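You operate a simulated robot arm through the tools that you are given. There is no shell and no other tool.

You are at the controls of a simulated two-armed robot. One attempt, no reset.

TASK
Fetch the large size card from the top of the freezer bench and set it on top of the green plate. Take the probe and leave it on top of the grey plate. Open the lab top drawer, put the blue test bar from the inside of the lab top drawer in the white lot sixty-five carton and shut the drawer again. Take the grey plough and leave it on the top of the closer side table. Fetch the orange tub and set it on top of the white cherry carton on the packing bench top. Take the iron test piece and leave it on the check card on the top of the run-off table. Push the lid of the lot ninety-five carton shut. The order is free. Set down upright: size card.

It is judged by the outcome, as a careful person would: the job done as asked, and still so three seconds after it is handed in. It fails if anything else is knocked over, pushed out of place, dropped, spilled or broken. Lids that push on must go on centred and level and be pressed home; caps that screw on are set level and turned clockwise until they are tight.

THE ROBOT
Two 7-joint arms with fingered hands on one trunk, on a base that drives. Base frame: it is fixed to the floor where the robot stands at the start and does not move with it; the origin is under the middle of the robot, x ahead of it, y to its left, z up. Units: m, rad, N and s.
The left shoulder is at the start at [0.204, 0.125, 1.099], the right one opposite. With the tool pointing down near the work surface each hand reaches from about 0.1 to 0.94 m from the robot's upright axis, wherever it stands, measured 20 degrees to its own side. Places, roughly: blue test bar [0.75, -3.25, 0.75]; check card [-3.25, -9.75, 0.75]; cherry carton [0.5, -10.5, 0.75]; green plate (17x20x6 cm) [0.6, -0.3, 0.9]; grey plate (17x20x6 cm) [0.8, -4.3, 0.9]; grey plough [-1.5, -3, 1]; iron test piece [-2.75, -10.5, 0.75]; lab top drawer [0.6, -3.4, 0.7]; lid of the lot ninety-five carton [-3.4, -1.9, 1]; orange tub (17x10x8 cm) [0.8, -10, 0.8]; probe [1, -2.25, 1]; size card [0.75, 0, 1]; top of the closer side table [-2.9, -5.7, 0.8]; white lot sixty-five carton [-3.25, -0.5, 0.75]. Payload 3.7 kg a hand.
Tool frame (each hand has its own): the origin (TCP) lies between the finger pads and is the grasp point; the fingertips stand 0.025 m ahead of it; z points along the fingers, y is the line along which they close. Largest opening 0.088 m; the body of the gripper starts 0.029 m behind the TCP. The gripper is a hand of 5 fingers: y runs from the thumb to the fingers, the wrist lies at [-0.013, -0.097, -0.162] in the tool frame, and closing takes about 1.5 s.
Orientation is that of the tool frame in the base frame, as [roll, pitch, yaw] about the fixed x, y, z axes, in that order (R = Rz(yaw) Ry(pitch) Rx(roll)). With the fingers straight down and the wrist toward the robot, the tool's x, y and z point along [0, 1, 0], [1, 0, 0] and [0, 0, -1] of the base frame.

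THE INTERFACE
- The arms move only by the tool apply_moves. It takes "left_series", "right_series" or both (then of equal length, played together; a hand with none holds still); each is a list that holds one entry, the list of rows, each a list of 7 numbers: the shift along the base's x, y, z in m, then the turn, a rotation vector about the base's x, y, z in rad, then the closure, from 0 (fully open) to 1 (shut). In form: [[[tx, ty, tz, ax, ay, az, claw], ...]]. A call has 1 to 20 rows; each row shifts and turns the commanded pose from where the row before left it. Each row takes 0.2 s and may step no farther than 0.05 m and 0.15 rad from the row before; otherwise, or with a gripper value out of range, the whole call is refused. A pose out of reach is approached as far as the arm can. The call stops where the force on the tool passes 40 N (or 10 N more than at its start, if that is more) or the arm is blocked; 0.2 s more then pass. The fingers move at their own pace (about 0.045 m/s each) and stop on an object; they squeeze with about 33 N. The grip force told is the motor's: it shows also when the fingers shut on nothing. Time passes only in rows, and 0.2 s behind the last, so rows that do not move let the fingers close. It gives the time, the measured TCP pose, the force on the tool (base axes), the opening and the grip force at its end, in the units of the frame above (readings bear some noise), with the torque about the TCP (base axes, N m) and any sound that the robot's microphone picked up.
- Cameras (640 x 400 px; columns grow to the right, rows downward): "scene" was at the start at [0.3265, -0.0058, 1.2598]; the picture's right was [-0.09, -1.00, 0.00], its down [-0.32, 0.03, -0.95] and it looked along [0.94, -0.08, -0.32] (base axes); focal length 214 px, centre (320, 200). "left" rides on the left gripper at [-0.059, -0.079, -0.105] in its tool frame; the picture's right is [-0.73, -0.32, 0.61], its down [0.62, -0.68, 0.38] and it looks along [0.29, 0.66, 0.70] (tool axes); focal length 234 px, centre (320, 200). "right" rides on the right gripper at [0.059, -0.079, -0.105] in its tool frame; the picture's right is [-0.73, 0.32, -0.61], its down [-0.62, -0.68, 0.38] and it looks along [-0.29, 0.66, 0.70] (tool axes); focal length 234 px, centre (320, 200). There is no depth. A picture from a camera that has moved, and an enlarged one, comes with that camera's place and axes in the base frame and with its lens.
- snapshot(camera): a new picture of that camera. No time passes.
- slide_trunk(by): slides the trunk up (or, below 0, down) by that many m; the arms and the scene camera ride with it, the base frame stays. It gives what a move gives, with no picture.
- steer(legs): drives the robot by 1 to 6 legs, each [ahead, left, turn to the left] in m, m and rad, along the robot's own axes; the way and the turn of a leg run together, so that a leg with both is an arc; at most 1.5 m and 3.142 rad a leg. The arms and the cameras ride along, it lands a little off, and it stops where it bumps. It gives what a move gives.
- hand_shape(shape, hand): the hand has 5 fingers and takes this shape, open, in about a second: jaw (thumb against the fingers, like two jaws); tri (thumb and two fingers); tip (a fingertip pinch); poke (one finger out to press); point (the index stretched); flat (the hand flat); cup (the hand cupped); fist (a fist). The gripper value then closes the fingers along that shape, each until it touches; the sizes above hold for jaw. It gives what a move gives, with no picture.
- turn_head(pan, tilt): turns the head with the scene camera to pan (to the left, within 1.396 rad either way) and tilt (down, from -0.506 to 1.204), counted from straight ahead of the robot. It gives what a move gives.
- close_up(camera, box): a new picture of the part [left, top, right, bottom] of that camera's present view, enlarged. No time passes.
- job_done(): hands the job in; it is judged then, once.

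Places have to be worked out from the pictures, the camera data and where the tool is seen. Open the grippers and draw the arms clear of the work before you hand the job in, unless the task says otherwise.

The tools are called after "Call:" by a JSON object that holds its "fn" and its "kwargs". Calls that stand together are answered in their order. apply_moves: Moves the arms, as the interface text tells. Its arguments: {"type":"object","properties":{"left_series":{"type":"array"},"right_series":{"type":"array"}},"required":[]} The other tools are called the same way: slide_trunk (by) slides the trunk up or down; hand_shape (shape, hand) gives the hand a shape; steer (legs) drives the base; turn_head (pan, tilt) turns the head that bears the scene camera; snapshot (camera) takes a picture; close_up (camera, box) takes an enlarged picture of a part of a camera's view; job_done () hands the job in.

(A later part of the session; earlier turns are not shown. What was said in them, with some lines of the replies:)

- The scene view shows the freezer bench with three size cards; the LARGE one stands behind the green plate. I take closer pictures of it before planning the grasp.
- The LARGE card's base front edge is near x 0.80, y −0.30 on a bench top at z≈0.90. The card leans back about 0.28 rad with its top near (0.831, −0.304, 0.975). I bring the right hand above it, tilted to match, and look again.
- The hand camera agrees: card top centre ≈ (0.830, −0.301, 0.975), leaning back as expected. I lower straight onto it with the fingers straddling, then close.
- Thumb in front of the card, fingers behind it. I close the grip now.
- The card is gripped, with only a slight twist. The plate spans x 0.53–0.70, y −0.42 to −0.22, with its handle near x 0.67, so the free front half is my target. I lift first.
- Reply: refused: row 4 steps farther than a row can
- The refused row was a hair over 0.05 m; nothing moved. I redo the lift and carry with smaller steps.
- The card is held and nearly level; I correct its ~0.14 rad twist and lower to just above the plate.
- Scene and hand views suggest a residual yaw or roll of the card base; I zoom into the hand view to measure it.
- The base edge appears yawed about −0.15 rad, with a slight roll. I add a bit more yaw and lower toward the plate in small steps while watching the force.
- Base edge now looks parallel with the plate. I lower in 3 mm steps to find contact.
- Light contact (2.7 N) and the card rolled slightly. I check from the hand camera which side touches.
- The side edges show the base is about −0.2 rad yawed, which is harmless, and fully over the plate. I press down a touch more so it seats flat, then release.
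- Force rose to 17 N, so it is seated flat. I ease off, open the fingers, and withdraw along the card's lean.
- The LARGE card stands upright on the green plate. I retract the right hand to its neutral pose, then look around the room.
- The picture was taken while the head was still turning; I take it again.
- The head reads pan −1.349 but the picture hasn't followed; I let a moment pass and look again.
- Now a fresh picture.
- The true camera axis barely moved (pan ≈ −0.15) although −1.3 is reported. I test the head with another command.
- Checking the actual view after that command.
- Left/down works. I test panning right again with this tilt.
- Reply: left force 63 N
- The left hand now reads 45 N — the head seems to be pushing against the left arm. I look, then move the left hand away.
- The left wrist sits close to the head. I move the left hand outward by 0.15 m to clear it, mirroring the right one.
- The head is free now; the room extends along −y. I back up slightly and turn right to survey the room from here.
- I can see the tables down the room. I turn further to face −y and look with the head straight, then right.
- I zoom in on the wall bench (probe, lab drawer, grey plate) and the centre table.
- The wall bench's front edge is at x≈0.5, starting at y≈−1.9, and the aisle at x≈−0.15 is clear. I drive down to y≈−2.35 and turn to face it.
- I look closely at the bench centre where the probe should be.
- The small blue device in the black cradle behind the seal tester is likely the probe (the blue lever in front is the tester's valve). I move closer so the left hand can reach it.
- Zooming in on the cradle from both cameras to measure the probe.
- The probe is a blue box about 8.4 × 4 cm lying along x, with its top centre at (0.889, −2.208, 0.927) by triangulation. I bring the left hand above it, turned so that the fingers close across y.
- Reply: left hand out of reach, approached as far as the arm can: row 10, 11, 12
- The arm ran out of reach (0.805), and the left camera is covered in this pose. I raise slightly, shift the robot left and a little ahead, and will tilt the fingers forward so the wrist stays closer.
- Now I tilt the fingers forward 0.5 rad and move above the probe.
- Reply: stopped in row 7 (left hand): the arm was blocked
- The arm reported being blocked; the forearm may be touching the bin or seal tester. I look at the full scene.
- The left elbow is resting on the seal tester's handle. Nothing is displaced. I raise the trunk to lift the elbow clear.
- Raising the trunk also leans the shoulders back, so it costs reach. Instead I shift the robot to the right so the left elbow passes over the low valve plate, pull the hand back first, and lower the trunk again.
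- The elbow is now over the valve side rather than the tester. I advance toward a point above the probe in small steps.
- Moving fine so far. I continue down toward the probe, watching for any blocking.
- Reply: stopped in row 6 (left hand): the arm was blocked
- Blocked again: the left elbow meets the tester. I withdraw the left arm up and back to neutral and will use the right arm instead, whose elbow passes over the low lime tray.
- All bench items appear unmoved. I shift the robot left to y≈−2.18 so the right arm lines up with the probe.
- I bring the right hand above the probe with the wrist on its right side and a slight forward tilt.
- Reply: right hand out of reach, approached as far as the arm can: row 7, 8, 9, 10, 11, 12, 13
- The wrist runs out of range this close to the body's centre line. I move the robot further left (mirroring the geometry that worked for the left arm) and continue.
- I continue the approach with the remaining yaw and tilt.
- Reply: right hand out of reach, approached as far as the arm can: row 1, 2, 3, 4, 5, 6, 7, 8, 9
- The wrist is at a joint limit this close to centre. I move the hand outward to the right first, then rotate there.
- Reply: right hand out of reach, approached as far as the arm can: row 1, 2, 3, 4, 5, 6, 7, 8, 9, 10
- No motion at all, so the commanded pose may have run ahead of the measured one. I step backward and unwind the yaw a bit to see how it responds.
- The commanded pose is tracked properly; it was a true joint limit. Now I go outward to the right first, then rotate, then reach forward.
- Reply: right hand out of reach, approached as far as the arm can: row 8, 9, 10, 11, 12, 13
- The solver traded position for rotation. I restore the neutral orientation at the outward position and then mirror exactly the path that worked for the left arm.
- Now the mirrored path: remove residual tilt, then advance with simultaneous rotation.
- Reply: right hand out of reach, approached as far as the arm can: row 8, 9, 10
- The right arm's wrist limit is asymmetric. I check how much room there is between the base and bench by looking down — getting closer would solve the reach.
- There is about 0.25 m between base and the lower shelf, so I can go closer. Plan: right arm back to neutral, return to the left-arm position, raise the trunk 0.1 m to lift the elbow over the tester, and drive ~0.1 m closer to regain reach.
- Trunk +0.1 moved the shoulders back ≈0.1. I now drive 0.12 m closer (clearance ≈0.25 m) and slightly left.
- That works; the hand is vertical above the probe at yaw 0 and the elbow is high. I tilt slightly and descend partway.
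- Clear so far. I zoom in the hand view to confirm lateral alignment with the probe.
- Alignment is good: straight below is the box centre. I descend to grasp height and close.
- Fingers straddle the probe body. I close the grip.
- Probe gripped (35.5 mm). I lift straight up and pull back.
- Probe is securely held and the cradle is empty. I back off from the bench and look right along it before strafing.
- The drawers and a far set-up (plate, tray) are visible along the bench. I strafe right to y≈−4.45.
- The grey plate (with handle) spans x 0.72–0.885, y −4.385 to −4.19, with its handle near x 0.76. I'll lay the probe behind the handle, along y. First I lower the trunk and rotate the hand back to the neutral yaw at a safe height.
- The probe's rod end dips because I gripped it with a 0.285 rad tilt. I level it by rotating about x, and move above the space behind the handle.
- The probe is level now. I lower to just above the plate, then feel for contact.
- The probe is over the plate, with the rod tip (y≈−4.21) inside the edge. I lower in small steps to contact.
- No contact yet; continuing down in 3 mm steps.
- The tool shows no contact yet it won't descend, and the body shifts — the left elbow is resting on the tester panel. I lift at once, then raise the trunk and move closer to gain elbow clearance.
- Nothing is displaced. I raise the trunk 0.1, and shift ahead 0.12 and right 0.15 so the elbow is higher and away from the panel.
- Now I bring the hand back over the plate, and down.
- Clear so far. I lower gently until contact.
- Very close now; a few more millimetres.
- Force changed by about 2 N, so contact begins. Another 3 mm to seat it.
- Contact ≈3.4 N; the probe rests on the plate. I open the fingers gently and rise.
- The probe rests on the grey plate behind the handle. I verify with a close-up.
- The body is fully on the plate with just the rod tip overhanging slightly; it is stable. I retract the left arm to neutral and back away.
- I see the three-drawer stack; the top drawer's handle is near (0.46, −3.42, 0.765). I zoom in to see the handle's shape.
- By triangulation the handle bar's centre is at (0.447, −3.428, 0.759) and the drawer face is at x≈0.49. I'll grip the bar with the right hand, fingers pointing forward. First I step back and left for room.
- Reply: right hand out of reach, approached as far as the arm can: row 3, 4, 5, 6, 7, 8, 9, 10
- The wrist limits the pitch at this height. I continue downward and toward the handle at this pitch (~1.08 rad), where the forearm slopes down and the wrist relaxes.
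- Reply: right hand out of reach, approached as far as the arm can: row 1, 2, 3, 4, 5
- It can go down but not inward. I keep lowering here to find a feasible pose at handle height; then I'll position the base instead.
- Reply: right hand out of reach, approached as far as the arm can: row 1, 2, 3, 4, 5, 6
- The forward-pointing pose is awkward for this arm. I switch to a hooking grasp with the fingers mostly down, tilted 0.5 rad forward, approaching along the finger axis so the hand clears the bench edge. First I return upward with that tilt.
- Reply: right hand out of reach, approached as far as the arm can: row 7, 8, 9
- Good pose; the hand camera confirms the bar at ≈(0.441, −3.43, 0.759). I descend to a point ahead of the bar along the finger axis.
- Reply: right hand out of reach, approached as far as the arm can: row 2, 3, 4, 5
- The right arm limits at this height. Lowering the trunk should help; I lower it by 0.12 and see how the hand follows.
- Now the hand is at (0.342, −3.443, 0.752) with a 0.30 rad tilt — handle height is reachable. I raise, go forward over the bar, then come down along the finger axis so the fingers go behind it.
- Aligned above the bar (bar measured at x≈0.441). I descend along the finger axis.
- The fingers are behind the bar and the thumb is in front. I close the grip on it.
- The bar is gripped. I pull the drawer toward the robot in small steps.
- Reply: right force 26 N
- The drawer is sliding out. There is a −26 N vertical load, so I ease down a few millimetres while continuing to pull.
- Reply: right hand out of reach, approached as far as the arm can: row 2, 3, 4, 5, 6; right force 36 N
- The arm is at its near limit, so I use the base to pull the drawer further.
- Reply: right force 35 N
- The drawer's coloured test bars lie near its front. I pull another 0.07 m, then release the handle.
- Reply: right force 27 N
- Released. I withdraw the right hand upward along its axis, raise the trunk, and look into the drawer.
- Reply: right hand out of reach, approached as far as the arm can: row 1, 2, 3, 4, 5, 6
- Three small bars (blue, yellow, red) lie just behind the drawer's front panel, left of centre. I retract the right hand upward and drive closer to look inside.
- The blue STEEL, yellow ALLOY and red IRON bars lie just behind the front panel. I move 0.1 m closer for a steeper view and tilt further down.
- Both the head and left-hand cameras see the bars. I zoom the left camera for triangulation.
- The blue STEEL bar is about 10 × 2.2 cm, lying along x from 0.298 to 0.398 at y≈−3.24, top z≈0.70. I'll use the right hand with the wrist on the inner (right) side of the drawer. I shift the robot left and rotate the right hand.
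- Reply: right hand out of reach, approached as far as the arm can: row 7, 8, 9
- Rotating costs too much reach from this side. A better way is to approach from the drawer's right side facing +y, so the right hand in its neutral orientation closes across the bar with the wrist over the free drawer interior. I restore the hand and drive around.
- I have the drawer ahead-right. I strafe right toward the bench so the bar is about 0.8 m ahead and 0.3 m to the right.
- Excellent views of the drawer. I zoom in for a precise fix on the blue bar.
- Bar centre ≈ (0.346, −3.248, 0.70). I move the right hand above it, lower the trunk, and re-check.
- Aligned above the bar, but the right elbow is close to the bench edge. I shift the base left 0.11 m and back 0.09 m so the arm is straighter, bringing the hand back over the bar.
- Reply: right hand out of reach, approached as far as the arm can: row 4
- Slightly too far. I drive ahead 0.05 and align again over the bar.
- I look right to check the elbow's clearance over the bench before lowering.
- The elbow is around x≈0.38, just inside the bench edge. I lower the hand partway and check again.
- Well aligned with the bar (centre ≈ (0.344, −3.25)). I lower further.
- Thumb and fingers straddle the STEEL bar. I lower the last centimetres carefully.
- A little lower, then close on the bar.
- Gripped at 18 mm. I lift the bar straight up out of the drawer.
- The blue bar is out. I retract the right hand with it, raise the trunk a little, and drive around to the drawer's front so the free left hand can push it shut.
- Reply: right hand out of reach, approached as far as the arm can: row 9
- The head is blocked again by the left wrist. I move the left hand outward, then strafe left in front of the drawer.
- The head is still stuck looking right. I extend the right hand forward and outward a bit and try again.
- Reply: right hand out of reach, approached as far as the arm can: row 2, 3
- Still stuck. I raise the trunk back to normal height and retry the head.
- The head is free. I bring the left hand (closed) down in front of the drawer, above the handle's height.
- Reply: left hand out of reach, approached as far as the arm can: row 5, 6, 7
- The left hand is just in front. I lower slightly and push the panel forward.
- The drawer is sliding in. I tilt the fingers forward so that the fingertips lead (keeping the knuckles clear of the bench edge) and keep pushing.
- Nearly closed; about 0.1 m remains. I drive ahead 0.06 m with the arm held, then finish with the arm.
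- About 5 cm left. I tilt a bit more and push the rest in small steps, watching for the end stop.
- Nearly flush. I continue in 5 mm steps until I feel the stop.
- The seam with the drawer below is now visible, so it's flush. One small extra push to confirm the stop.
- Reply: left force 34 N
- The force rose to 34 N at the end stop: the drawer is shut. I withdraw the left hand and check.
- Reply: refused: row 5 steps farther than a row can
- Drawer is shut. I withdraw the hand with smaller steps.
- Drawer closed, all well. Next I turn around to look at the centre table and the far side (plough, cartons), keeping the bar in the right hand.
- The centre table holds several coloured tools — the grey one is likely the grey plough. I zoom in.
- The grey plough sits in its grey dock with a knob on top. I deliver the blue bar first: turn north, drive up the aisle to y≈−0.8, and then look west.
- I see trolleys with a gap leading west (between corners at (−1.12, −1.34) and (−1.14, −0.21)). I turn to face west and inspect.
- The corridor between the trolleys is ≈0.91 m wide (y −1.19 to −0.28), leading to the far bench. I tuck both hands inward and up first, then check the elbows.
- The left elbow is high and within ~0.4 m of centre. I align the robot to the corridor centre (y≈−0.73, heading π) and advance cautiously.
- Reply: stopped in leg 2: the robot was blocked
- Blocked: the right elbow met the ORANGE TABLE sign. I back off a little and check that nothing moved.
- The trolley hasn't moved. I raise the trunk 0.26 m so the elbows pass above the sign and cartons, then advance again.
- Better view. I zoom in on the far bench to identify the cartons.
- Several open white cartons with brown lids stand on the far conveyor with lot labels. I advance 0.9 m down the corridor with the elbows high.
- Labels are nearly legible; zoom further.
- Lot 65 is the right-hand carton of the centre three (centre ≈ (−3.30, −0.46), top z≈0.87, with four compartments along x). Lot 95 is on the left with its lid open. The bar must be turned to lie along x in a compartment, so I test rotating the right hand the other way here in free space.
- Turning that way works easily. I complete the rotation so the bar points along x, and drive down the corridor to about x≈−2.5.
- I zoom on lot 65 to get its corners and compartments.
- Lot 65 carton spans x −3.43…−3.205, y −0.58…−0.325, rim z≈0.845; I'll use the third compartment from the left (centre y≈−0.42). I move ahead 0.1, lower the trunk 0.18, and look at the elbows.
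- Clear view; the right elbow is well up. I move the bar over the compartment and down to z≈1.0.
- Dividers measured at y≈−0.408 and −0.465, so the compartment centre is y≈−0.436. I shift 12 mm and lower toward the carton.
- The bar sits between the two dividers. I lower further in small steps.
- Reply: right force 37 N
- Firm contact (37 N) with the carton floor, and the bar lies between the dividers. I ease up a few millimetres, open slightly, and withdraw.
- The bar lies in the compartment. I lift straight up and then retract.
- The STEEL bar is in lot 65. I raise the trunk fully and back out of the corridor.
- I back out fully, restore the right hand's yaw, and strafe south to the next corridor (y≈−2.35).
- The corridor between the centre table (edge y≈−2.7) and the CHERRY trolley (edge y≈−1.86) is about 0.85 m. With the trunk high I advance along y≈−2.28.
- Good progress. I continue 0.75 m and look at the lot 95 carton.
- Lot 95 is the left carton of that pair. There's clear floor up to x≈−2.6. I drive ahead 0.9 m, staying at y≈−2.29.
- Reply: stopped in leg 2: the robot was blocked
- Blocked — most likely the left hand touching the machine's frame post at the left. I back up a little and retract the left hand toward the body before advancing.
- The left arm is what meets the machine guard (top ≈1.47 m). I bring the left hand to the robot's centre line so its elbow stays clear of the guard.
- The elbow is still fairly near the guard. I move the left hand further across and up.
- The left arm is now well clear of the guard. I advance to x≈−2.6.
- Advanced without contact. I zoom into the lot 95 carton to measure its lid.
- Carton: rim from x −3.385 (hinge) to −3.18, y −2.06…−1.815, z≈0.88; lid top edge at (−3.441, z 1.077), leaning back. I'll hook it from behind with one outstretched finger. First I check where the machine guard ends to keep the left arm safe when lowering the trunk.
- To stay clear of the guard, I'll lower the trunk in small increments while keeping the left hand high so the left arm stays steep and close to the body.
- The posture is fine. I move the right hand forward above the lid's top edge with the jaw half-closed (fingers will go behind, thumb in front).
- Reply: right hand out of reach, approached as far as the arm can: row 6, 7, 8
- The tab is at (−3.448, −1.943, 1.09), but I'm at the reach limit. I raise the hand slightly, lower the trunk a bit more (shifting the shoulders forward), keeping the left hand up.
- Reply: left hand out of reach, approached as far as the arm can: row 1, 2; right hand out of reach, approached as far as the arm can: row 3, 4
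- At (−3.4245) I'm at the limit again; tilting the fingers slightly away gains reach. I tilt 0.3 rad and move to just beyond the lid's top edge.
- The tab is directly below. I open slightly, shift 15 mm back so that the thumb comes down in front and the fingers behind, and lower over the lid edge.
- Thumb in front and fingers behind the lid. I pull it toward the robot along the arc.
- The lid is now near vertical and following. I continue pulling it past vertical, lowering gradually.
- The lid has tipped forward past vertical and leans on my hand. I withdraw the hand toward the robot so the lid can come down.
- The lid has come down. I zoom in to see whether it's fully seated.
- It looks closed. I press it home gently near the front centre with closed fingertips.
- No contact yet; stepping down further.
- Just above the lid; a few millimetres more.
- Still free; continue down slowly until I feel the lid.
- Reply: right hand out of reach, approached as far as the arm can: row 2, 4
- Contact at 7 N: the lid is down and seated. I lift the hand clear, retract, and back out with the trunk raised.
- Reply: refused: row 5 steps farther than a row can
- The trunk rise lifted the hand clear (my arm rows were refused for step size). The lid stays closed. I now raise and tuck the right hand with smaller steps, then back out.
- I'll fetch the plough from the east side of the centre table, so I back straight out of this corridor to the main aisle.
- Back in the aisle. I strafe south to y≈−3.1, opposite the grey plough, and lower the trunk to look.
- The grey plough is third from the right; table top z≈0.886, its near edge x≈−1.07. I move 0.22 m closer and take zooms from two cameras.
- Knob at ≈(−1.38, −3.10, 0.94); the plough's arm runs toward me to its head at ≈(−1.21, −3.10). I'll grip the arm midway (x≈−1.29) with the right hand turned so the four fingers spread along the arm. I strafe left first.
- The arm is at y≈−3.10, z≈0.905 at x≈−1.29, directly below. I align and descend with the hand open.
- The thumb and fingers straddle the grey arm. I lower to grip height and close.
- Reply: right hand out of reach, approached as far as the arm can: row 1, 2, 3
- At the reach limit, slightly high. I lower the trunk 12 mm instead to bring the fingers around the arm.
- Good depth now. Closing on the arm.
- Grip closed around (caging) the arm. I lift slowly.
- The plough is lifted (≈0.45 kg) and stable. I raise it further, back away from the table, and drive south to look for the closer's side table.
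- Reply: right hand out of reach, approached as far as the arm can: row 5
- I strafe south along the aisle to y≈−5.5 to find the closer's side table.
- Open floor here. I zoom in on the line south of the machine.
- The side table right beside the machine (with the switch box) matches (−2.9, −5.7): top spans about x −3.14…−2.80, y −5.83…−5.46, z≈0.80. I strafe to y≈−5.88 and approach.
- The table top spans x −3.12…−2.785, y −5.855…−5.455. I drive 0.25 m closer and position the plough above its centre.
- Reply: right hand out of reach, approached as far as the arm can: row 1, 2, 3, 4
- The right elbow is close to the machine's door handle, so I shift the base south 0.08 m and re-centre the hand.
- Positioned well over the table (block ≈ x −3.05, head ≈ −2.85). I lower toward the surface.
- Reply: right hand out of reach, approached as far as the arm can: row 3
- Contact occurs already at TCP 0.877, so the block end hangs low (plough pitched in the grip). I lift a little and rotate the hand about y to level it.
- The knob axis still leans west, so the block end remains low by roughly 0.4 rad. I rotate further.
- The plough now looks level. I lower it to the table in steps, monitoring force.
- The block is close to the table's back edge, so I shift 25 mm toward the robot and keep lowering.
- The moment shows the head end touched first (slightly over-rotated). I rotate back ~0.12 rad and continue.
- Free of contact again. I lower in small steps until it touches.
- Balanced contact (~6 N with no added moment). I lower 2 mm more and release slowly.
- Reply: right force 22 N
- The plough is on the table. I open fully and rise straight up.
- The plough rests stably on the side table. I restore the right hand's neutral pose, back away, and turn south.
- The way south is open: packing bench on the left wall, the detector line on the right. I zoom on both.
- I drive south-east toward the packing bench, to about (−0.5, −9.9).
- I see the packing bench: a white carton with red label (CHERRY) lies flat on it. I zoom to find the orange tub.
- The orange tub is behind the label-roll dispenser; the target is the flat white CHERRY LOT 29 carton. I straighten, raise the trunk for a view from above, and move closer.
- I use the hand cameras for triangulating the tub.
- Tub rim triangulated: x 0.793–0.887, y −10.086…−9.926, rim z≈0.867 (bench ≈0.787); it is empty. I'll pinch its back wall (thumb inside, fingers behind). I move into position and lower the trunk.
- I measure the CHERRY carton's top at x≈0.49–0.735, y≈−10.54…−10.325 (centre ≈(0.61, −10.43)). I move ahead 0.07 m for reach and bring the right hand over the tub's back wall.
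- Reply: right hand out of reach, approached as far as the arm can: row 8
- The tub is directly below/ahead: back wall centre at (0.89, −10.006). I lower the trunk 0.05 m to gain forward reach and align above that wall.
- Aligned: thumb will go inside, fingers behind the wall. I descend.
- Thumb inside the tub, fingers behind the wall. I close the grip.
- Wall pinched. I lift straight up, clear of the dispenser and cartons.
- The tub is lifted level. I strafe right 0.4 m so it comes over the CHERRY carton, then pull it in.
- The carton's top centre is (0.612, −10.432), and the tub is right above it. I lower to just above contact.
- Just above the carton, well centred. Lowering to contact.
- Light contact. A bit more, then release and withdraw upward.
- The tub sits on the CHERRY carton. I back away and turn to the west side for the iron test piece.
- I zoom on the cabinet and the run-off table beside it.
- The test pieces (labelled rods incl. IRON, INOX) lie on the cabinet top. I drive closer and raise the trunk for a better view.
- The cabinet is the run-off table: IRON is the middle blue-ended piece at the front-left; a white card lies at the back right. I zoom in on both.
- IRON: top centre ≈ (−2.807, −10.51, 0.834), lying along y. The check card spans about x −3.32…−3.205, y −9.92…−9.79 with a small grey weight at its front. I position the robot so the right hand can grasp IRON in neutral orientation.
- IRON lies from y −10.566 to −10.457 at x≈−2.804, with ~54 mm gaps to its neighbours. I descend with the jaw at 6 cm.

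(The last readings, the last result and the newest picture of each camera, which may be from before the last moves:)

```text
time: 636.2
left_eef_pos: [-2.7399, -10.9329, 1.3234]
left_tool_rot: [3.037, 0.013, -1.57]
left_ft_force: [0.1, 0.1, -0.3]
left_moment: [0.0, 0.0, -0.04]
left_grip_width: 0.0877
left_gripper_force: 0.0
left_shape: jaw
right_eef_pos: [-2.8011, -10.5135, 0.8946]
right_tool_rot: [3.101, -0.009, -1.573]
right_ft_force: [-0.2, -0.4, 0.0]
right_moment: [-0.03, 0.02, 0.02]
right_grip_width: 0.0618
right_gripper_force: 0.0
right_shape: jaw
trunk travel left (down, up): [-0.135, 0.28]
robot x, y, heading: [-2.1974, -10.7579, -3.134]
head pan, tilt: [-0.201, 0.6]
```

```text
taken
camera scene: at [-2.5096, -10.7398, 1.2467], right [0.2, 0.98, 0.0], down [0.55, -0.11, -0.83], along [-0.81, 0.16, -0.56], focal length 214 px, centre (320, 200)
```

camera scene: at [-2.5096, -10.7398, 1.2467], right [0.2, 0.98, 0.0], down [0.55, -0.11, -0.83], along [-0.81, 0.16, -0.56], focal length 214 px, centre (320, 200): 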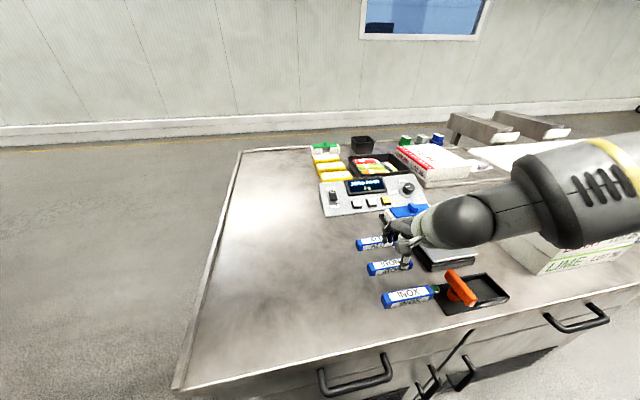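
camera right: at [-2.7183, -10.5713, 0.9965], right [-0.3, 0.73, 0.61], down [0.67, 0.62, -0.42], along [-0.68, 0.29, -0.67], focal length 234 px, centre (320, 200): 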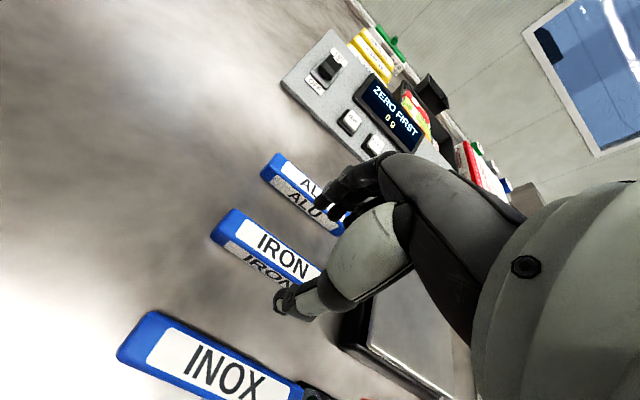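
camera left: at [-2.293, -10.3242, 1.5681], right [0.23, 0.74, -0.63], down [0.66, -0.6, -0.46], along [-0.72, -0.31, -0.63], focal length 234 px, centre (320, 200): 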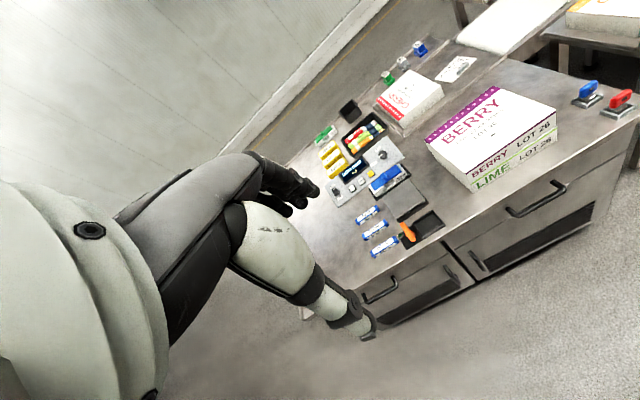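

Good alignment. I lower the last 5 cm and close.

Call:
{"fn": "apply_moves", "kwargs": {"right_series": [[[-0.001, 0, -0.025, 0, 0, 0, 0.3], [-0.001, 0, -0.018, 0, 0, 0, 0.3], [0, 0, -0.009, 0, 0, 0, 0.3], [0, 0, 0, 0, 0, 0, 0.3], [0, 0, 0, 0, 0, 0, 0.6], [0, 0, 0, 0, 0, 0, 0.8], [0, 0, 0, 0, 0, 0, 1], [0, 0, 0, 0, 0, 0, 1], [0, 0, 0, 0, 0, 0, 1], [0, 0, 0, 0, 0, 0, 1]]]}}

Call:
{"fn": "snapshot", "kwargs": {"camera": "right"}}

```text
time: 638.4
left_eef_pos: [-2.74, -10.9342, 1.3229]
left_tool_rot: [3.038, 0.009, -1.571]
left_ft_force: [0.2, -1.9, 0.4]
left_moment: [-0.02, 0.01, 0.05]
left_grip_width: 0.0881
left_gripper_force: 0.1
left_shape: jaw
right_eef_pos: [-2.804, -10.5149, 0.8432]
right_tool_rot: [3.103, -0.008, -1.574]
right_ft_force: [-1.7, 0.3, 0.2]
right_moment: [0.03, -0.02, 0.01]
right_grip_width: 0.0176
right_gripper_force: 32.5
right_shape: jaw
trunk travel left (down, up): [-0.135, 0.28]
robot x, y, heading: [-2.2034, -10.7584, -3.136]
head pan, tilt: [-0.201, 0.6]
```

```text
taken
camera right: at [-2.7212, -10.5712, 0.9438], right [-0.3, 0.73, 0.61], down [0.67, 0.62, -0.41], along [-0.68, 0.29, -0.67], focal length 234 px, centre (320, 200)
```

right: 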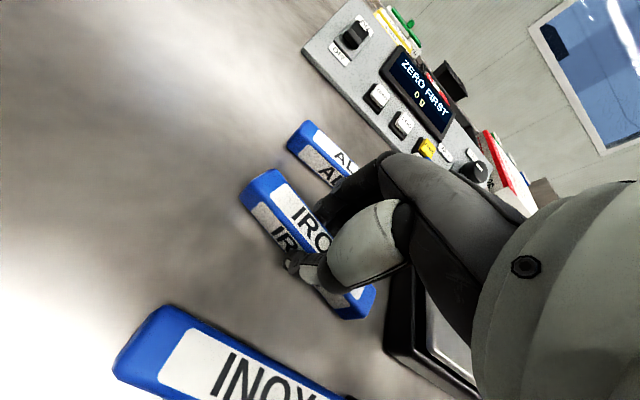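

IRON gripped. I lift it well clear and strafe north toward the check card.

Call:
{"fn": "apply_moves", "kwargs": {"right_series": [[[0, 0, 0.02, 0, 0, 0, 1], [0, 0, 0.04, 0, 0, 0, 1], [0, 0, 0.04, 0, 0, 0, 1], [0, 0, 0.04, 0, 0, 0, 1], [0, 0, 0.04, 0, 0, 0, 1], [0, 0, 0.04, 0, 0, 0, 1], [0, 0, 0.04, 0, 0, 0, 1], [0, 0, 0.03, 0, 0, 0, 1], [0, 0, 0, 0, 0, 0, 1]]]}}

Call:
{"fn": "steer", "kwargs": {"legs": [[0, -0.64, 0]]}}

Call:
{"fn": "turn_head", "kwargs": {"pan": -0.15, "tilt": 0.5}}

Call:
{"fn": "snapshot", "kwargs": {"camera": "scene"}}

Call:
{"fn": "snapshot", "kwargs": {"camera": "right"}}

```text
time: 640.4
left_eef_pos: [-2.7414, -10.9328, 1.3211]
left_tool_rot: [3.038, 0.01, -1.571]
left_ft_force: [-0.4, 0.0, 0.0]
left_moment: [-0.02, -0.01, 0.0]
left_grip_width: 0.0879
left_gripper_force: 0.0
left_shape: jaw
right_eef_pos: [-2.8051, -10.5164, 1.1311]
right_tool_rot: [3.103, -0.009, -1.571]
right_ft_force: [0.0, -1.0, 0.0]
right_moment: [0.02, -0.01, -0.01]
right_grip_width: 0.0179
right_gripper_force: 32.5
right_shape: jaw
trunk travel left (down, up): [-0.135, 0.28]
robot x, y, heading: [-2.2015, -10.7612, -3.134]
head pan, tilt: [-0.201, 0.6]
```

```text
time: 646.4
left_eef_pos: [-2.7416, -10.2964, 1.3214]
left_tool_rot: [3.036, 0.01, -1.574]
left_ft_force: [0.2, 1.3, -0.5]
left_moment: [0.03, 0.0, 0.01]
left_grip_width: 0.0879
left_gripper_force: 0.2
left_shape: jaw
right_eef_pos: [-2.8048, -9.8802, 1.1312]
right_tool_rot: [3.103, -0.007, -1.577]
right_ft_force: [-0.2, 0.7, 0.0]
right_moment: [-0.02, 0.02, -0.01]
right_grip_width: 0.0174
right_gripper_force: 33.3
right_shape: jaw
trunk travel left (down, up): [-0.135, 0.28]
robot x, y, heading: [-2.2009, -10.1252, 3.137]
head pan, tilt: [-0.201, 0.6]
```

```text
time: 647.1
left_eef_pos: [-2.7413, -10.2976, 1.3221]
left_tool_rot: [3.035, 0.012, -1.574]
left_ft_force: [0.2, 0.8, 0.0]
left_moment: [-0.01, 0.02, -0.01]
left_grip_width: 0.0878
left_gripper_force: 0.0
left_shape: jaw
right_eef_pos: [-2.8056, -9.8807, 1.1316]
right_tool_rot: [3.105, -0.008, -1.576]
right_ft_force: [-0.7, 0.0, -1.1]
right_moment: [0.01, 0.02, 0.01]
right_grip_width: 0.0176
right_gripper_force: 32.9
right_shape: jaw
trunk travel left (down, up): [-0.135, 0.28]
robot x, y, heading: [-2.2003, -10.1232, 3.142]
head pan, tilt: [-0.15, 0.499]
```

```text
taken
camera scene: at [-2.514, -10.1082, 1.2555], right [0.15, 0.99, 0.0], down [0.47, -0.07, -0.88], along [-0.87, 0.13, -0.48], focal length 214 px, centre (320, 200)
```

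scene: 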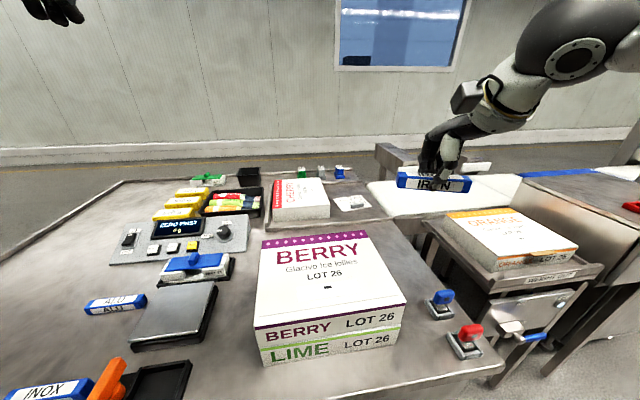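

```text
taken
camera right: at [-2.7225, -9.9381, 1.2334], right [-0.3, 0.73, 0.61], down [0.67, 0.62, -0.41], along [-0.68, 0.29, -0.67], focal length 234 px, centre (320, 200)
```

right: 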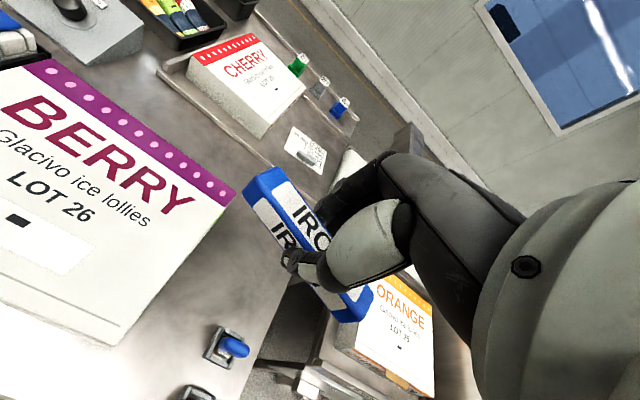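

I zoom on the card from both cameras for exact placement.

Call:
{"fn": "close_up", "kwargs": {"camera": "scene", "box": [310, 170, 400, 230]}}

Call:
{"fn": "close_up", "kwargs": {"camera": "right", "box": [260, 110, 350, 190]}}

```text
6.67 times, centred on (355, 200) of scene
camera zoom: at [-2.514, -10.1082, 1.2555], right [0.15, 0.99, 0.0], down [0.47, -0.07, -0.88], along [-0.87, 0.13, -0.48], focal length 1430 px, centre (87, 200)
```

zoom: 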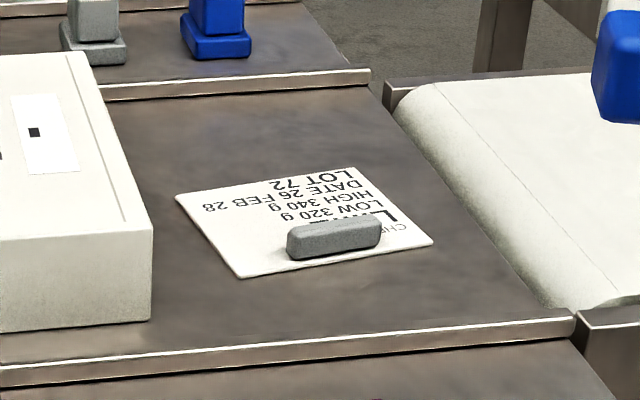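

```text
5.00 times, centred on (305, 150) of right
camera zoom: at [-2.7225, -9.9381, 1.2334], right [-0.3, 0.73, 0.61], down [0.67, 0.62, -0.41], along [-0.68, 0.29, -0.67], focal length 1171 px, centre (395, 450)
```

zoom: 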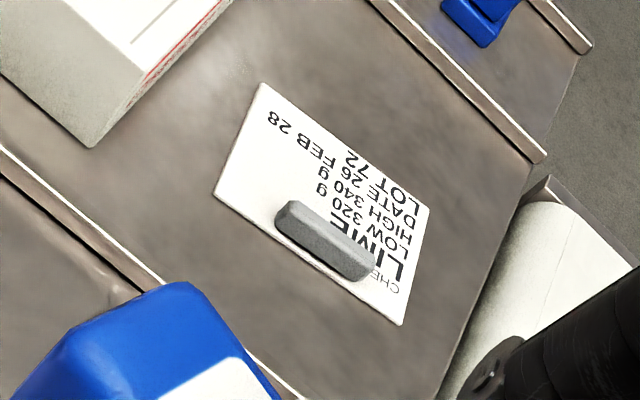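

Card corners found; the free area behind the weight is centred at ≈(−3.283, −9.866). I move ahead 0.13 m and extend the arm toward it with a slight forward tilt.

Call:
{"fn": "steer", "kwargs": {"legs": [[0.13, 0, 0]]}}

Call:
{"fn": "apply_moves", "kwargs": {"right_series": [[[-0.03, 0.002, 0, 0, 0.05, 0, 1], [-0.03, 0.002, 0, 0, 0.05, 0, 1], [-0.03, 0.002, 0, 0, 0.05, 0, 1], [-0.03, 0.002, 0, 0, 0.05, 0, 1], [-0.03, 0.002, 0, 0, 0.05, 0, 1], [-0.03, 0.002, 0, 0, 0.05, 0, 1], [-0.03, 0.002, 0, 0, 0, 0, 1], [-0.03, 0, 0, 0, 0, 0, 1], [-0.03, 0, 0, 0, 0, 0, 1], [0, 0, 0, 0, 0, 0, 1]]]}}

Call:
{"fn": "snapshot", "kwargs": {"camera": "scene"}}

```text
time: 648.3
left_eef_pos: [-2.867, -10.2973, 1.3234]
left_tool_rot: [3.035, 0.009, -1.572]
left_ft_force: [-0.5, -0.4, -0.3]
left_moment: [-0.01, 0.01, -0.01]
left_grip_width: 0.0879
left_gripper_force: 0.0
left_shape: jaw
right_eef_pos: [-2.9318, -9.8807, 1.1314]
right_tool_rot: [3.102, -0.006, -1.573]
right_ft_force: [0.2, -0.4, -0.2]
right_moment: [-0.03, 0.01, 0.01]
right_grip_width: 0.0176
right_gripper_force: 32.9
right_shape: jaw
trunk travel left (down, up): [-0.135, 0.28]
robot x, y, heading: [-2.3298, -10.123, -3.138]
head pan, tilt: [-0.15, 0.499]
```

```text
time: 650.5
left_eef_pos: [-2.8655, -10.2978, 1.3225]
left_tool_rot: [3.036, 0.011, -1.572]
left_ft_force: [1.1, -0.7, -0.1]
left_moment: [-0.03, 0.0, 0.02]
left_grip_width: 0.0877
left_gripper_force: 0.1
left_shape: jaw
right_eef_pos: [-3.2006, -9.8673, 1.133]
right_tool_rot: [2.802, -0.008, -1.572]
right_ft_force: [0.5, 1.0, 0.1]
right_moment: [0.0, 0.02, 0.0]
right_grip_width: 0.0174
right_gripper_force: 33.0
right_shape: jaw
trunk travel left (down, up): [-0.135, 0.28]
robot x, y, heading: [-2.3307, -10.1247, -3.143]
head pan, tilt: [-0.15, 0.499]
```

```text
taken
camera scene: at [-2.639, -10.1085, 1.256], right [0.15, 0.99, 0.0], down [0.47, -0.07, -0.88], along [-0.87, 0.13, -0.48], focal length 214 px, centre (320, 200)
```

scene: 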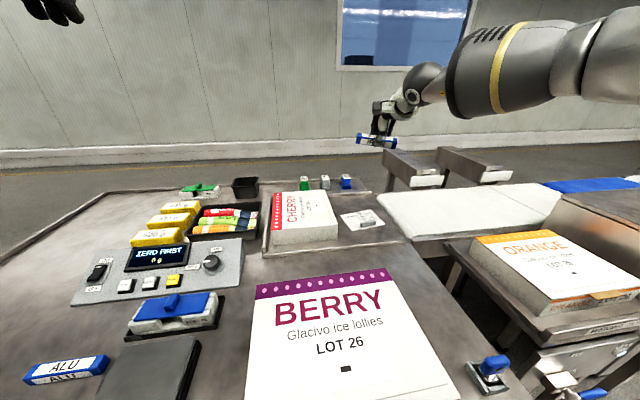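

Good reach so far. I continue to the target x and lower partway.

Call:
{"fn": "apply_moves", "kwargs": {"right_series": [[[-0.03, 0, -0.02, 0, 0, 0, 1], [-0.03, 0, -0.02, 0, 0, 0, 1], [-0.022, 0.001, -0.03, 0, 0, 0, 1], [0, 0, -0.04, 0, 0, 0, 1], [0, 0, -0.04, 0, 0, 0, 1], [0, 0, -0.03, 0, 0, 0, 1], [0, 0, 0, 0, 0, 0, 1]]]}}

Call:
{"fn": "snapshot", "kwargs": {"camera": "scene"}}

Call:
{"fn": "snapshot", "kwargs": {"camera": "right"}}

```text
time: 652.1
left_eef_pos: [-2.8666, -10.2965, 1.3219]
left_tool_rot: [3.036, 0.013, -1.571]
left_ft_force: [0.2, -0.2, -0.3]
left_moment: [0.06, 0.02, 0.01]
left_grip_width: 0.0878
left_gripper_force: 0.0
left_shape: jaw
right_eef_pos: [-3.25, -9.8694, 0.9901]
right_tool_rot: [2.803, -0.009, -1.572]
right_ft_force: [-0.2, 0.3, -0.5]
right_moment: [0.0, 0.03, -0.04]
right_grip_width: 0.0175
right_gripper_force: 33.1
right_shape: jaw
right hand out of reach, approached as far as the arm can: row 2, 3
trunk travel left (down, up): [-0.135, 0.28]
robot x, y, heading: [-2.3263, -10.1253, -3.139]
head pan, tilt: [-0.15, 0.499]
```

```text
taken
camera scene: at [-2.6395, -10.1086, 1.2558], right [0.15, 0.99, 0.0], down [0.47, -0.07, -0.88], along [-0.87, 0.13, -0.48], focal length 214 px, centre (320, 200)
```

scene: 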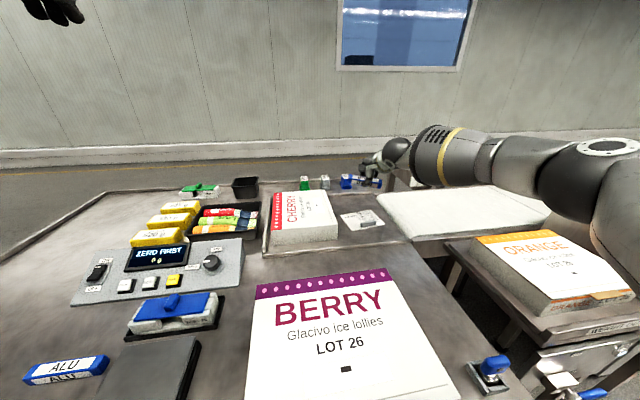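

```text
taken
camera right: at [-3.1411, -9.9261, 1.0633], right [-0.1, 0.73, 0.67], down [0.51, 0.62, -0.59], along [-0.85, 0.29, -0.44], focal length 234 px, centre (320, 200)
```

right: 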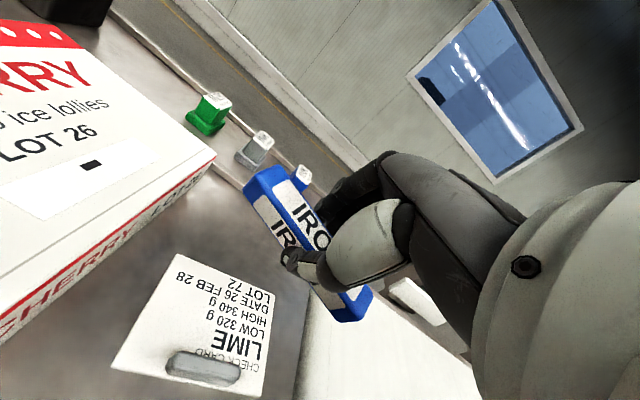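

I lower the trunk 0.05 m for more forward reach, then extend to x≈−3.283.

Call:
{"fn": "slide_trunk", "kwargs": {"by": -0.05}}

Call:
{"fn": "apply_moves", "kwargs": {"right_series": [[[-0.015, 0.002, 0, 0, -0.05, 0, 1], [-0.015, 0.001, 0, 0, -0.05, 0, 1], [-0.005, 0, 0, 0, -0.05, 0, 1], [0, 0, 0, 0, 0, 0, 1]]]}}

Call:
{"fn": "snapshot", "kwargs": {"camera": "right"}}

```text
time: 653.0
left_eef_pos: [-2.8662, -10.2972, 1.2744]
left_tool_rot: [3.034, 0.011, -1.572]
left_ft_force: [1.0, 0.1, -0.1]
left_moment: [0.04, 0.04, 0.0]
left_grip_width: 0.0878
left_gripper_force: 0.0
left_shape: jaw
right_eef_pos: [-3.2508, -9.8667, 0.9423]
right_tool_rot: [2.8, -0.008, -1.57]
right_ft_force: [1.3, 0.7, -0.3]
right_moment: [0.02, -0.02, -0.03]
right_grip_width: 0.0174
right_gripper_force: 33.4
right_shape: jaw
trunk travel left (down, up): [-0.085, 0.33]
robot x, y, heading: [-2.3285, -10.1218, -3.143]
head pan, tilt: [-0.15, 0.499]
```

```text
time: 654.0
left_eef_pos: [-2.8675, -10.2968, 1.2726]
left_tool_rot: [3.037, 0.013, -1.572]
left_ft_force: [0.3, -0.6, -0.3]
left_moment: [0.0, -0.02, 0.02]
left_grip_width: 0.0877
left_gripper_force: 0.0
left_shape: jaw
right_eef_pos: [-3.2851, -9.8576, 0.9417]
right_tool_rot: [2.934, -0.004, -1.572]
right_ft_force: [0.7, -0.3, -0.6]
right_moment: [-0.03, -0.04, 0.0]
right_grip_width: 0.0172
right_gripper_force: 33.2
right_shape: jaw
right hand out of reach, approached as far as the arm can: row 3
trunk travel left (down, up): [-0.085, 0.33]
robot x, y, heading: [-2.3303, -10.1287, -3.144]
head pan, tilt: [-0.15, 0.499]
```

```text
taken
camera right: at [-3.1863, -9.9153, 1.0293], right [-0.19, 0.73, 0.66], down [0.59, 0.62, -0.52], along [-0.79, 0.29, -0.55], focal length 234 px, centre (320, 200)
```

right: 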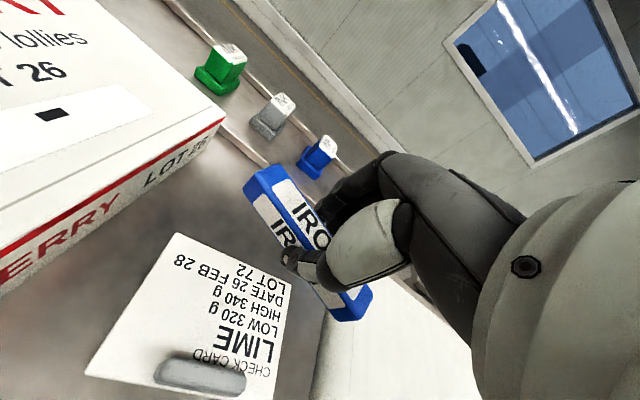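

Nearly above the free part of the card. I shift 12 mm in y and lower.

Call:
{"fn": "apply_moves", "kwargs": {"right_series": [[[0, -0.006, -0.025, 0, 0, 0, 1], [0, -0.005, -0.025, 0, 0, 0, 1], [0, 0, -0.02, 0, 0, 0, 1], [0, 0, -0.01, 0, 0, 0, 1], [0, 0, 0, 0, 0, 0, 1]]]}}

Call:
{"fn": "snapshot", "kwargs": {"camera": "right"}}

Call:
{"fn": "close_up", "kwargs": {"camera": "scene", "box": [300, 150, 440, 260]}}

```text
time: 655.2
left_eef_pos: [-2.8666, -10.2971, 1.2723]
left_tool_rot: [3.037, 0.009, -1.572]
left_ft_force: [0.5, 0.5, 0.0]
left_moment: [-0.02, -0.04, -0.03]
left_grip_width: 0.0878
left_gripper_force: 0.0
left_shape: jaw
right_eef_pos: [-3.282, -9.8547, 0.8628]
right_tool_rot: [2.954, -0.007, -1.573]
right_ft_force: [-0.4, -0.1, -0.8]
right_moment: [0.0, 0.0, -0.01]
right_grip_width: 0.0173
right_gripper_force: 33.0
right_shape: jaw
right hand out of reach, approached as far as the arm can: row 1
trunk travel left (down, up): [-0.085, 0.33]
robot x, y, heading: [-2.324, -10.123, -3.143]
head pan, tilt: [-0.15, 0.499]
```

```text
taken
camera right: at [-3.1849, -9.9123, 0.9514], right [-0.2, 0.73, 0.65], down [0.6, 0.62, -0.51], along [-0.78, 0.29, -0.56], focal length 234 px, centre (320, 200)
```

right: 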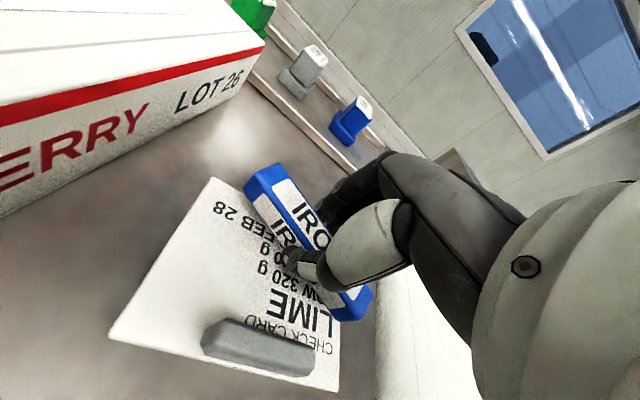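

```text
3.64 times, centred on (370, 205) of scene
camera zoom: at [-2.691, -10.1086, 1.1958], right [0.15, 0.99, 0.0], down [0.47, -0.07, -0.88], along [-0.87, 0.13, -0.48], focal length 780 px, centre (138, 182)
```

zoom: 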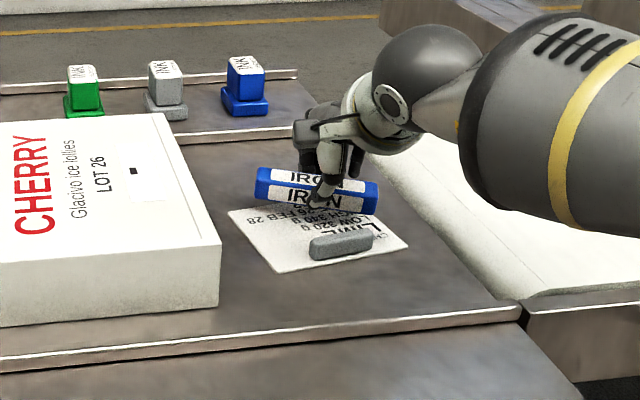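

The bar is over the card behind the weight. I nudge 6 mm left and lower to contact.

Call:
{"fn": "apply_moves", "kwargs": {"right_series": [[[0, -0.006, -0.008, 0, 0, 0, 1], [0, 0, -0.006, 0, 0, 0, 1], [0, 0, -0.003, 0, 0, 0, 1], [0, 0, 0, 0, 0, 0, 1]]]}}

Call:
{"fn": "close_up", "kwargs": {"camera": "scene", "box": [300, 150, 440, 260]}}

Call:
{"fn": "snapshot", "kwargs": {"camera": "right"}}

```text
time: 656.2
left_eef_pos: [-2.8669, -10.2977, 1.2726]
left_tool_rot: [3.035, 0.012, -1.573]
left_ft_force: [-0.1, -0.1, 0.3]
left_moment: [-0.02, -0.02, 0.03]
left_grip_width: 0.0879
left_gripper_force: 0.0
left_shape: jaw
right_eef_pos: [-3.2805, -9.8509, 0.8449]
right_tool_rot: [2.951, -0.01, -1.573]
right_ft_force: [-1.0, -0.7, 4.4]
right_moment: [0.04, -0.05, 0.01]
right_grip_width: 0.0177
right_gripper_force: 32.8
right_shape: jaw
right hand out of reach, approached as far as the arm can: row 1
trunk travel left (down, up): [-0.085, 0.33]
robot x, y, heading: [-2.3306, -10.1222, -3.14]
head pan, tilt: [-0.15, 0.499]
```

```text
3.64 times, centred on (370, 205) of scene
camera zoom: at [-2.6904, -10.1088, 1.1961], right [0.15, 0.99, 0.0], down [0.47, -0.07, -0.88], along [-0.87, 0.13, -0.48], focal length 780 px, centre (138, 182)
```

zoom: 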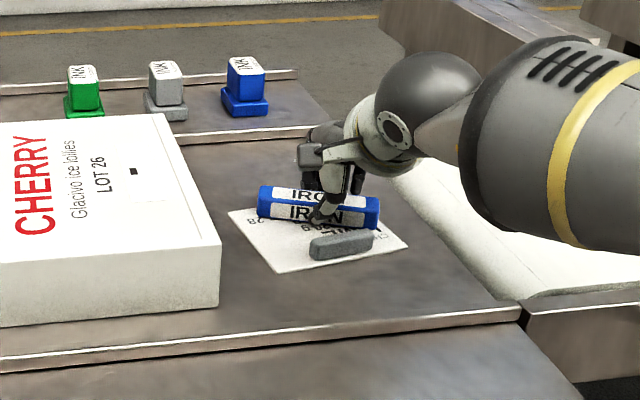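

```text
taken
camera right: at [-3.1835, -9.9083, 0.9335], right [-0.2, 0.73, 0.65], down [0.6, 0.62, -0.51], along [-0.78, 0.29, -0.56], focal length 234 px, centre (320, 200)
```

right: 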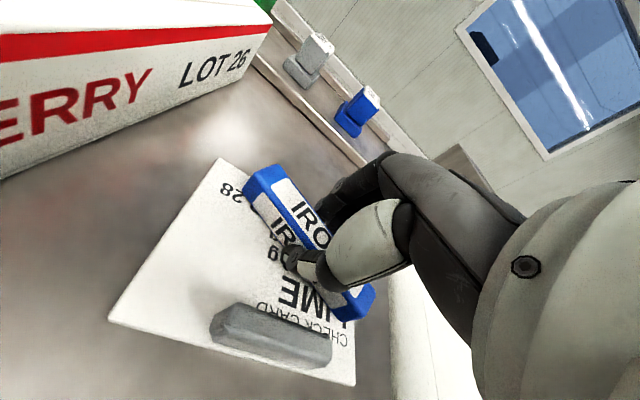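

Contact (≈5 N): the bar lies on the card. I open just slightly to avoid the weight, then rise.

Call:
{"fn": "apply_moves", "kwargs": {"right_series": [[[0, 0, 0, 0, 0, 0, 0.85], [0, 0, 0, 0, 0, 0, 0.72], [0, 0, 0, 0, 0, 0, 0.66], [0, 0, 0, 0, 0, 0, 0.64], [0, 0, 0, 0, 0, 0, 0.64], [-0.001, 0, 0.01, 0, 0, 0, 0.64], [0, 0, 0.02, 0, 0, 0, 0.64], [0, 0, 0.03, 0, 0, 0, 0.64], [0, 0, 0.04, 0, 0, 0, 0.5], [0, 0, 0.04, 0, 0, 0, 0.2], [0, 0, 0, 0, 0, 0, 0]]]}}

Call:
{"fn": "close_up", "kwargs": {"camera": "scene", "box": [300, 150, 440, 260]}}

Call:
{"fn": "snapshot", "kwargs": {"camera": "right"}}

```text
time: 658.6
left_eef_pos: [-2.8681, -10.298, 1.2719]
left_tool_rot: [3.037, 0.013, -1.571]
left_ft_force: [-0.1, 0.0, 0.8]
left_moment: [0.01, -0.02, 0.01]
left_grip_width: 0.0875
left_gripper_force: 0.0
left_shape: jaw
right_eef_pos: [-3.2809, -9.8484, 0.9826]
right_tool_rot: [2.954, -0.007, -1.574]
right_ft_force: [0.0, 0.1, 0.0]
right_moment: [0.02, -0.02, -0.02]
right_grip_width: 0.0876
right_gripper_force: 0.1
right_shape: jaw
right hand out of reach, approached as far as the arm can: row 10
trunk travel left (down, up): [-0.085, 0.33]
robot x, y, heading: [-2.3289, -10.1264, -3.142]
head pan, tilt: [-0.15, 0.499]
```

```text
3.64 times, centred on (370, 205) of scene
camera zoom: at [-2.6914, -10.1087, 1.1955], right [0.15, 0.99, 0.0], down [0.47, -0.07, -0.88], along [-0.87, 0.13, -0.48], focal length 780 px, centre (138, 182)
```

zoom: 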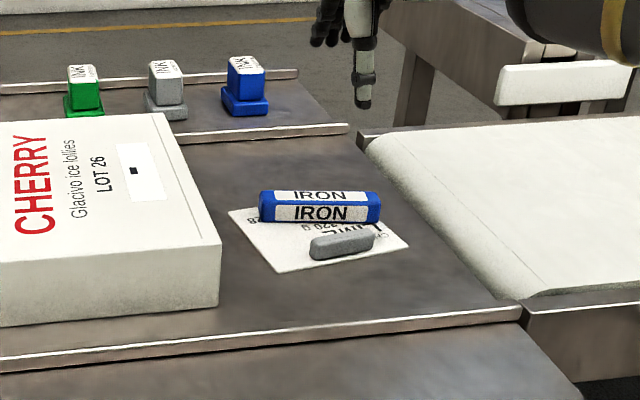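

```text
taken
camera right: at [-3.1836, -9.9058, 1.0708], right [-0.2, 0.73, 0.65], down [0.6, 0.62, -0.51], along [-0.78, 0.29, -0.56], focal length 234 px, centre (320, 200)
```

right: 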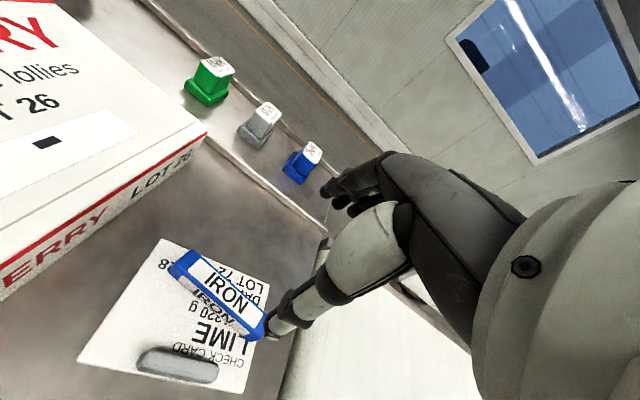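

IRON rests on the check card. I retract the arm up and back, and drive clear of the table.

Call:
{"fn": "apply_moves", "kwargs": {"right_series": [[[0.01, 0, 0.03, 0, 0, 0, 0], [0.02, 0, 0.04, 0, 0, 0, 0], [0.03, 0, 0.03, 0, -0.06, 0, 0], [0.04, 0, 0.02, 0, -0.06, 0, 0], [0.04, 0, 0.0, 0, -0.06, 0, 0], [0.04, 0, 0.0, 0, 0, 0, 0], [0.04, 0, 0.0, 0, 0, 0, 0], [0.04, 0, 0.0, 0, 0, 0, 0], [0, 0, 0, 0, 0, 0, 0]]]}}

Call:
{"fn": "steer", "kwargs": {"legs": [[-0.5, 0, 0]]}}

Call:
{"fn": "turn_head", "kwargs": {"pan": 0.0, "tilt": 0.4}}

Call:
{"fn": "snapshot", "kwargs": {"camera": "scene"}}

```text
time: 660.6
left_eef_pos: [-2.8681, -10.2971, 1.2713]
left_tool_rot: [3.038, 0.013, -1.573]
left_ft_force: [0.5, -0.6, 0.4]
left_moment: [0.05, 0.03, 0.01]
left_grip_width: 0.0878
left_gripper_force: 0.1
left_shape: jaw
right_eef_pos: [-3.0207, -9.8451, 1.1035]
right_tool_rot: [3.135, -0.007, -1.575]
right_ft_force: [0.0, -0.4, -0.1]
right_moment: [0.0, -0.01, -0.01]
right_grip_width: 0.0878
right_gripper_force: 0.1
right_shape: jaw
trunk travel left (down, up): [-0.085, 0.33]
robot x, y, heading: [-2.3243, -10.1237, -3.144]
head pan, tilt: [-0.15, 0.499]
```

```text
time: 663.6
left_eef_pos: [-2.3698, -10.3001, 1.2721]
left_tool_rot: [3.036, 0.012, -1.562]
left_ft_force: [0.5, 0.4, -0.7]
left_moment: [-0.01, -0.02, -0.04]
left_grip_width: 0.0877
left_gripper_force: 0.0
left_shape: jaw
right_eef_pos: [-2.5258, -9.8474, 1.1046]
right_tool_rot: [3.133, -0.007, -1.565]
right_ft_force: [0.5, 0.3, -0.2]
right_moment: [0.0, -0.01, -0.01]
right_grip_width: 0.0877
right_gripper_force: 0.1
right_shape: jaw
trunk travel left (down, up): [-0.085, 0.33]
robot x, y, heading: [-1.8272, -10.124, -3.136]
head pan, tilt: [-0.15, 0.499]
```

```text
time: 664.3
left_eef_pos: [-2.3686, -10.3007, 1.272]
left_tool_rot: [3.035, 0.011, -1.562]
left_ft_force: [0.2, 0.0, 0.4]
left_moment: [0.04, 0.0, 0.0]
left_grip_width: 0.0876
left_gripper_force: 0.1
left_shape: jaw
right_eef_pos: [-2.5251, -9.8482, 1.1054]
right_tool_rot: [3.132, -0.008, -1.565]
right_ft_force: [0.7, 0.4, 0.8]
right_moment: [0.03, 0.01, 0.0]
right_grip_width: 0.0877
right_gripper_force: 0.0
right_shape: jaw
trunk travel left (down, up): [-0.085, 0.33]
robot x, y, heading: [-1.831, -10.1182, -3.134]
head pan, tilt: [0.0, 0.4]
```

```text
taken
camera scene: at [-2.1962, -10.123, 1.2048], right [-0.01, 1.0, 0.0], down [0.39, 0.0, -0.92], along [-0.92, -0.01, -0.39], focal length 214 px, centre (320, 200)
```

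scene: 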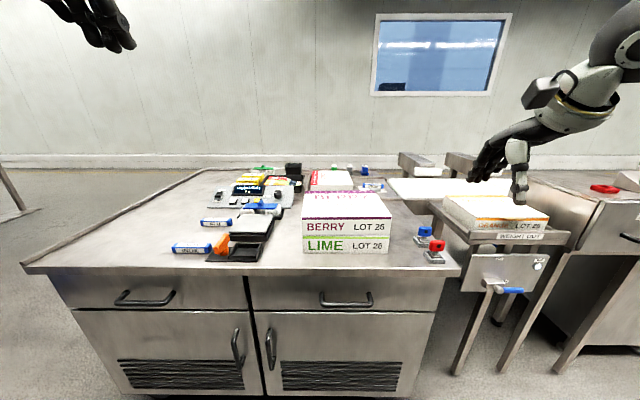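

Everything on the run-off table is in place and both grippers are open. I back a little further clear and take a last look before handing in.

Call:
{"fn": "steer", "kwargs": {"legs": [[-0.4, 0, 0]]}}

Call:
{"fn": "snapshot", "kwargs": {"camera": "scene"}}

```text
time: 666.8
left_eef_pos: [-1.9732, -10.2906, 1.2728]
left_tool_rot: [3.038, 0.01, -1.575]
left_ft_force: [0.3, -0.6, -0.5]
left_moment: [0.05, 0.0, -0.02]
left_grip_width: 0.0877
left_gripper_force: 0.1
left_shape: jaw
right_eef_pos: [-2.1235, -9.838, 1.105]
right_tool_rot: [3.132, -0.007, -1.577]
right_ft_force: [-0.4, 0.6, 0.3]
right_moment: [-0.01, 0.0, -0.04]
right_grip_width: 0.0877
right_gripper_force: 0.1
right_shape: jaw
trunk travel left (down, up): [-0.085, 0.33]
robot x, y, heading: [-1.428, -10.1217, 3.141]
head pan, tilt: [0.0, 0.4]
```

```text
taken
camera scene: at [-1.7975, -10.1172, 1.2049], right [0.0, 1.0, 0.0], down [0.39, 0.0, -0.92], along [-0.92, 0.0, -0.39], focal length 214 px, centre (320, 200)
```

scene: 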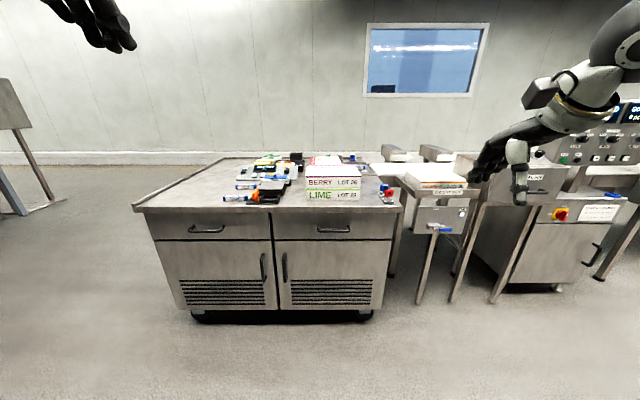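

All seven jobs are done: the card, probe, bar and drawer, plough, tub, iron piece and lid. The arms are clear and the grippers are open, so I hand it in.

Call:
{"fn": "job_done", "kwargs": {}}

```text
The job is handed in.
```

All seven jobs are done and handed in. I checked each result by camera right after doing it, but I did not go back to re-inspect the earlier ones before handing in.

| Item | Result |
|---|---|
| Large size card | Upright on the front half of the green plate, turned slightly |
| Probe | On the grey plate behind the handle; the body is fully on, and the metal rod tip overhangs the edge by about 2 cm |
| Blue test bar | In a compartment of the lot sixty-five carton; the lab top drawer was pushed to its end stop (34 N) |
| Grey plough | On the closer side table, roughly centred |
| Orange tub | On the white cherry carton, roughly centred |
| Iron test piece | On the check card behind the small grey weight, with one end right at the card's edge |
| Lot ninety-five lid | Down and pressed shut with about 7 N, because the arm was at its reach limit; it looked closed and level |

There were unintended contacts along the way:
- **Lab bench:** the left elbow rested on the seal tester's handle, and later came down beside the box tester's control panel and may have touched it. Both looked unmoved afterwards.
- **Trolley aisle:** the right elbow touched the ORANGE TABLE sign. The sign and trolley stayed in place.
- **Machine by lot ninety-five:** the left arm was blocked by the machine's guard frame while approaching. I saw no damage or displacement.
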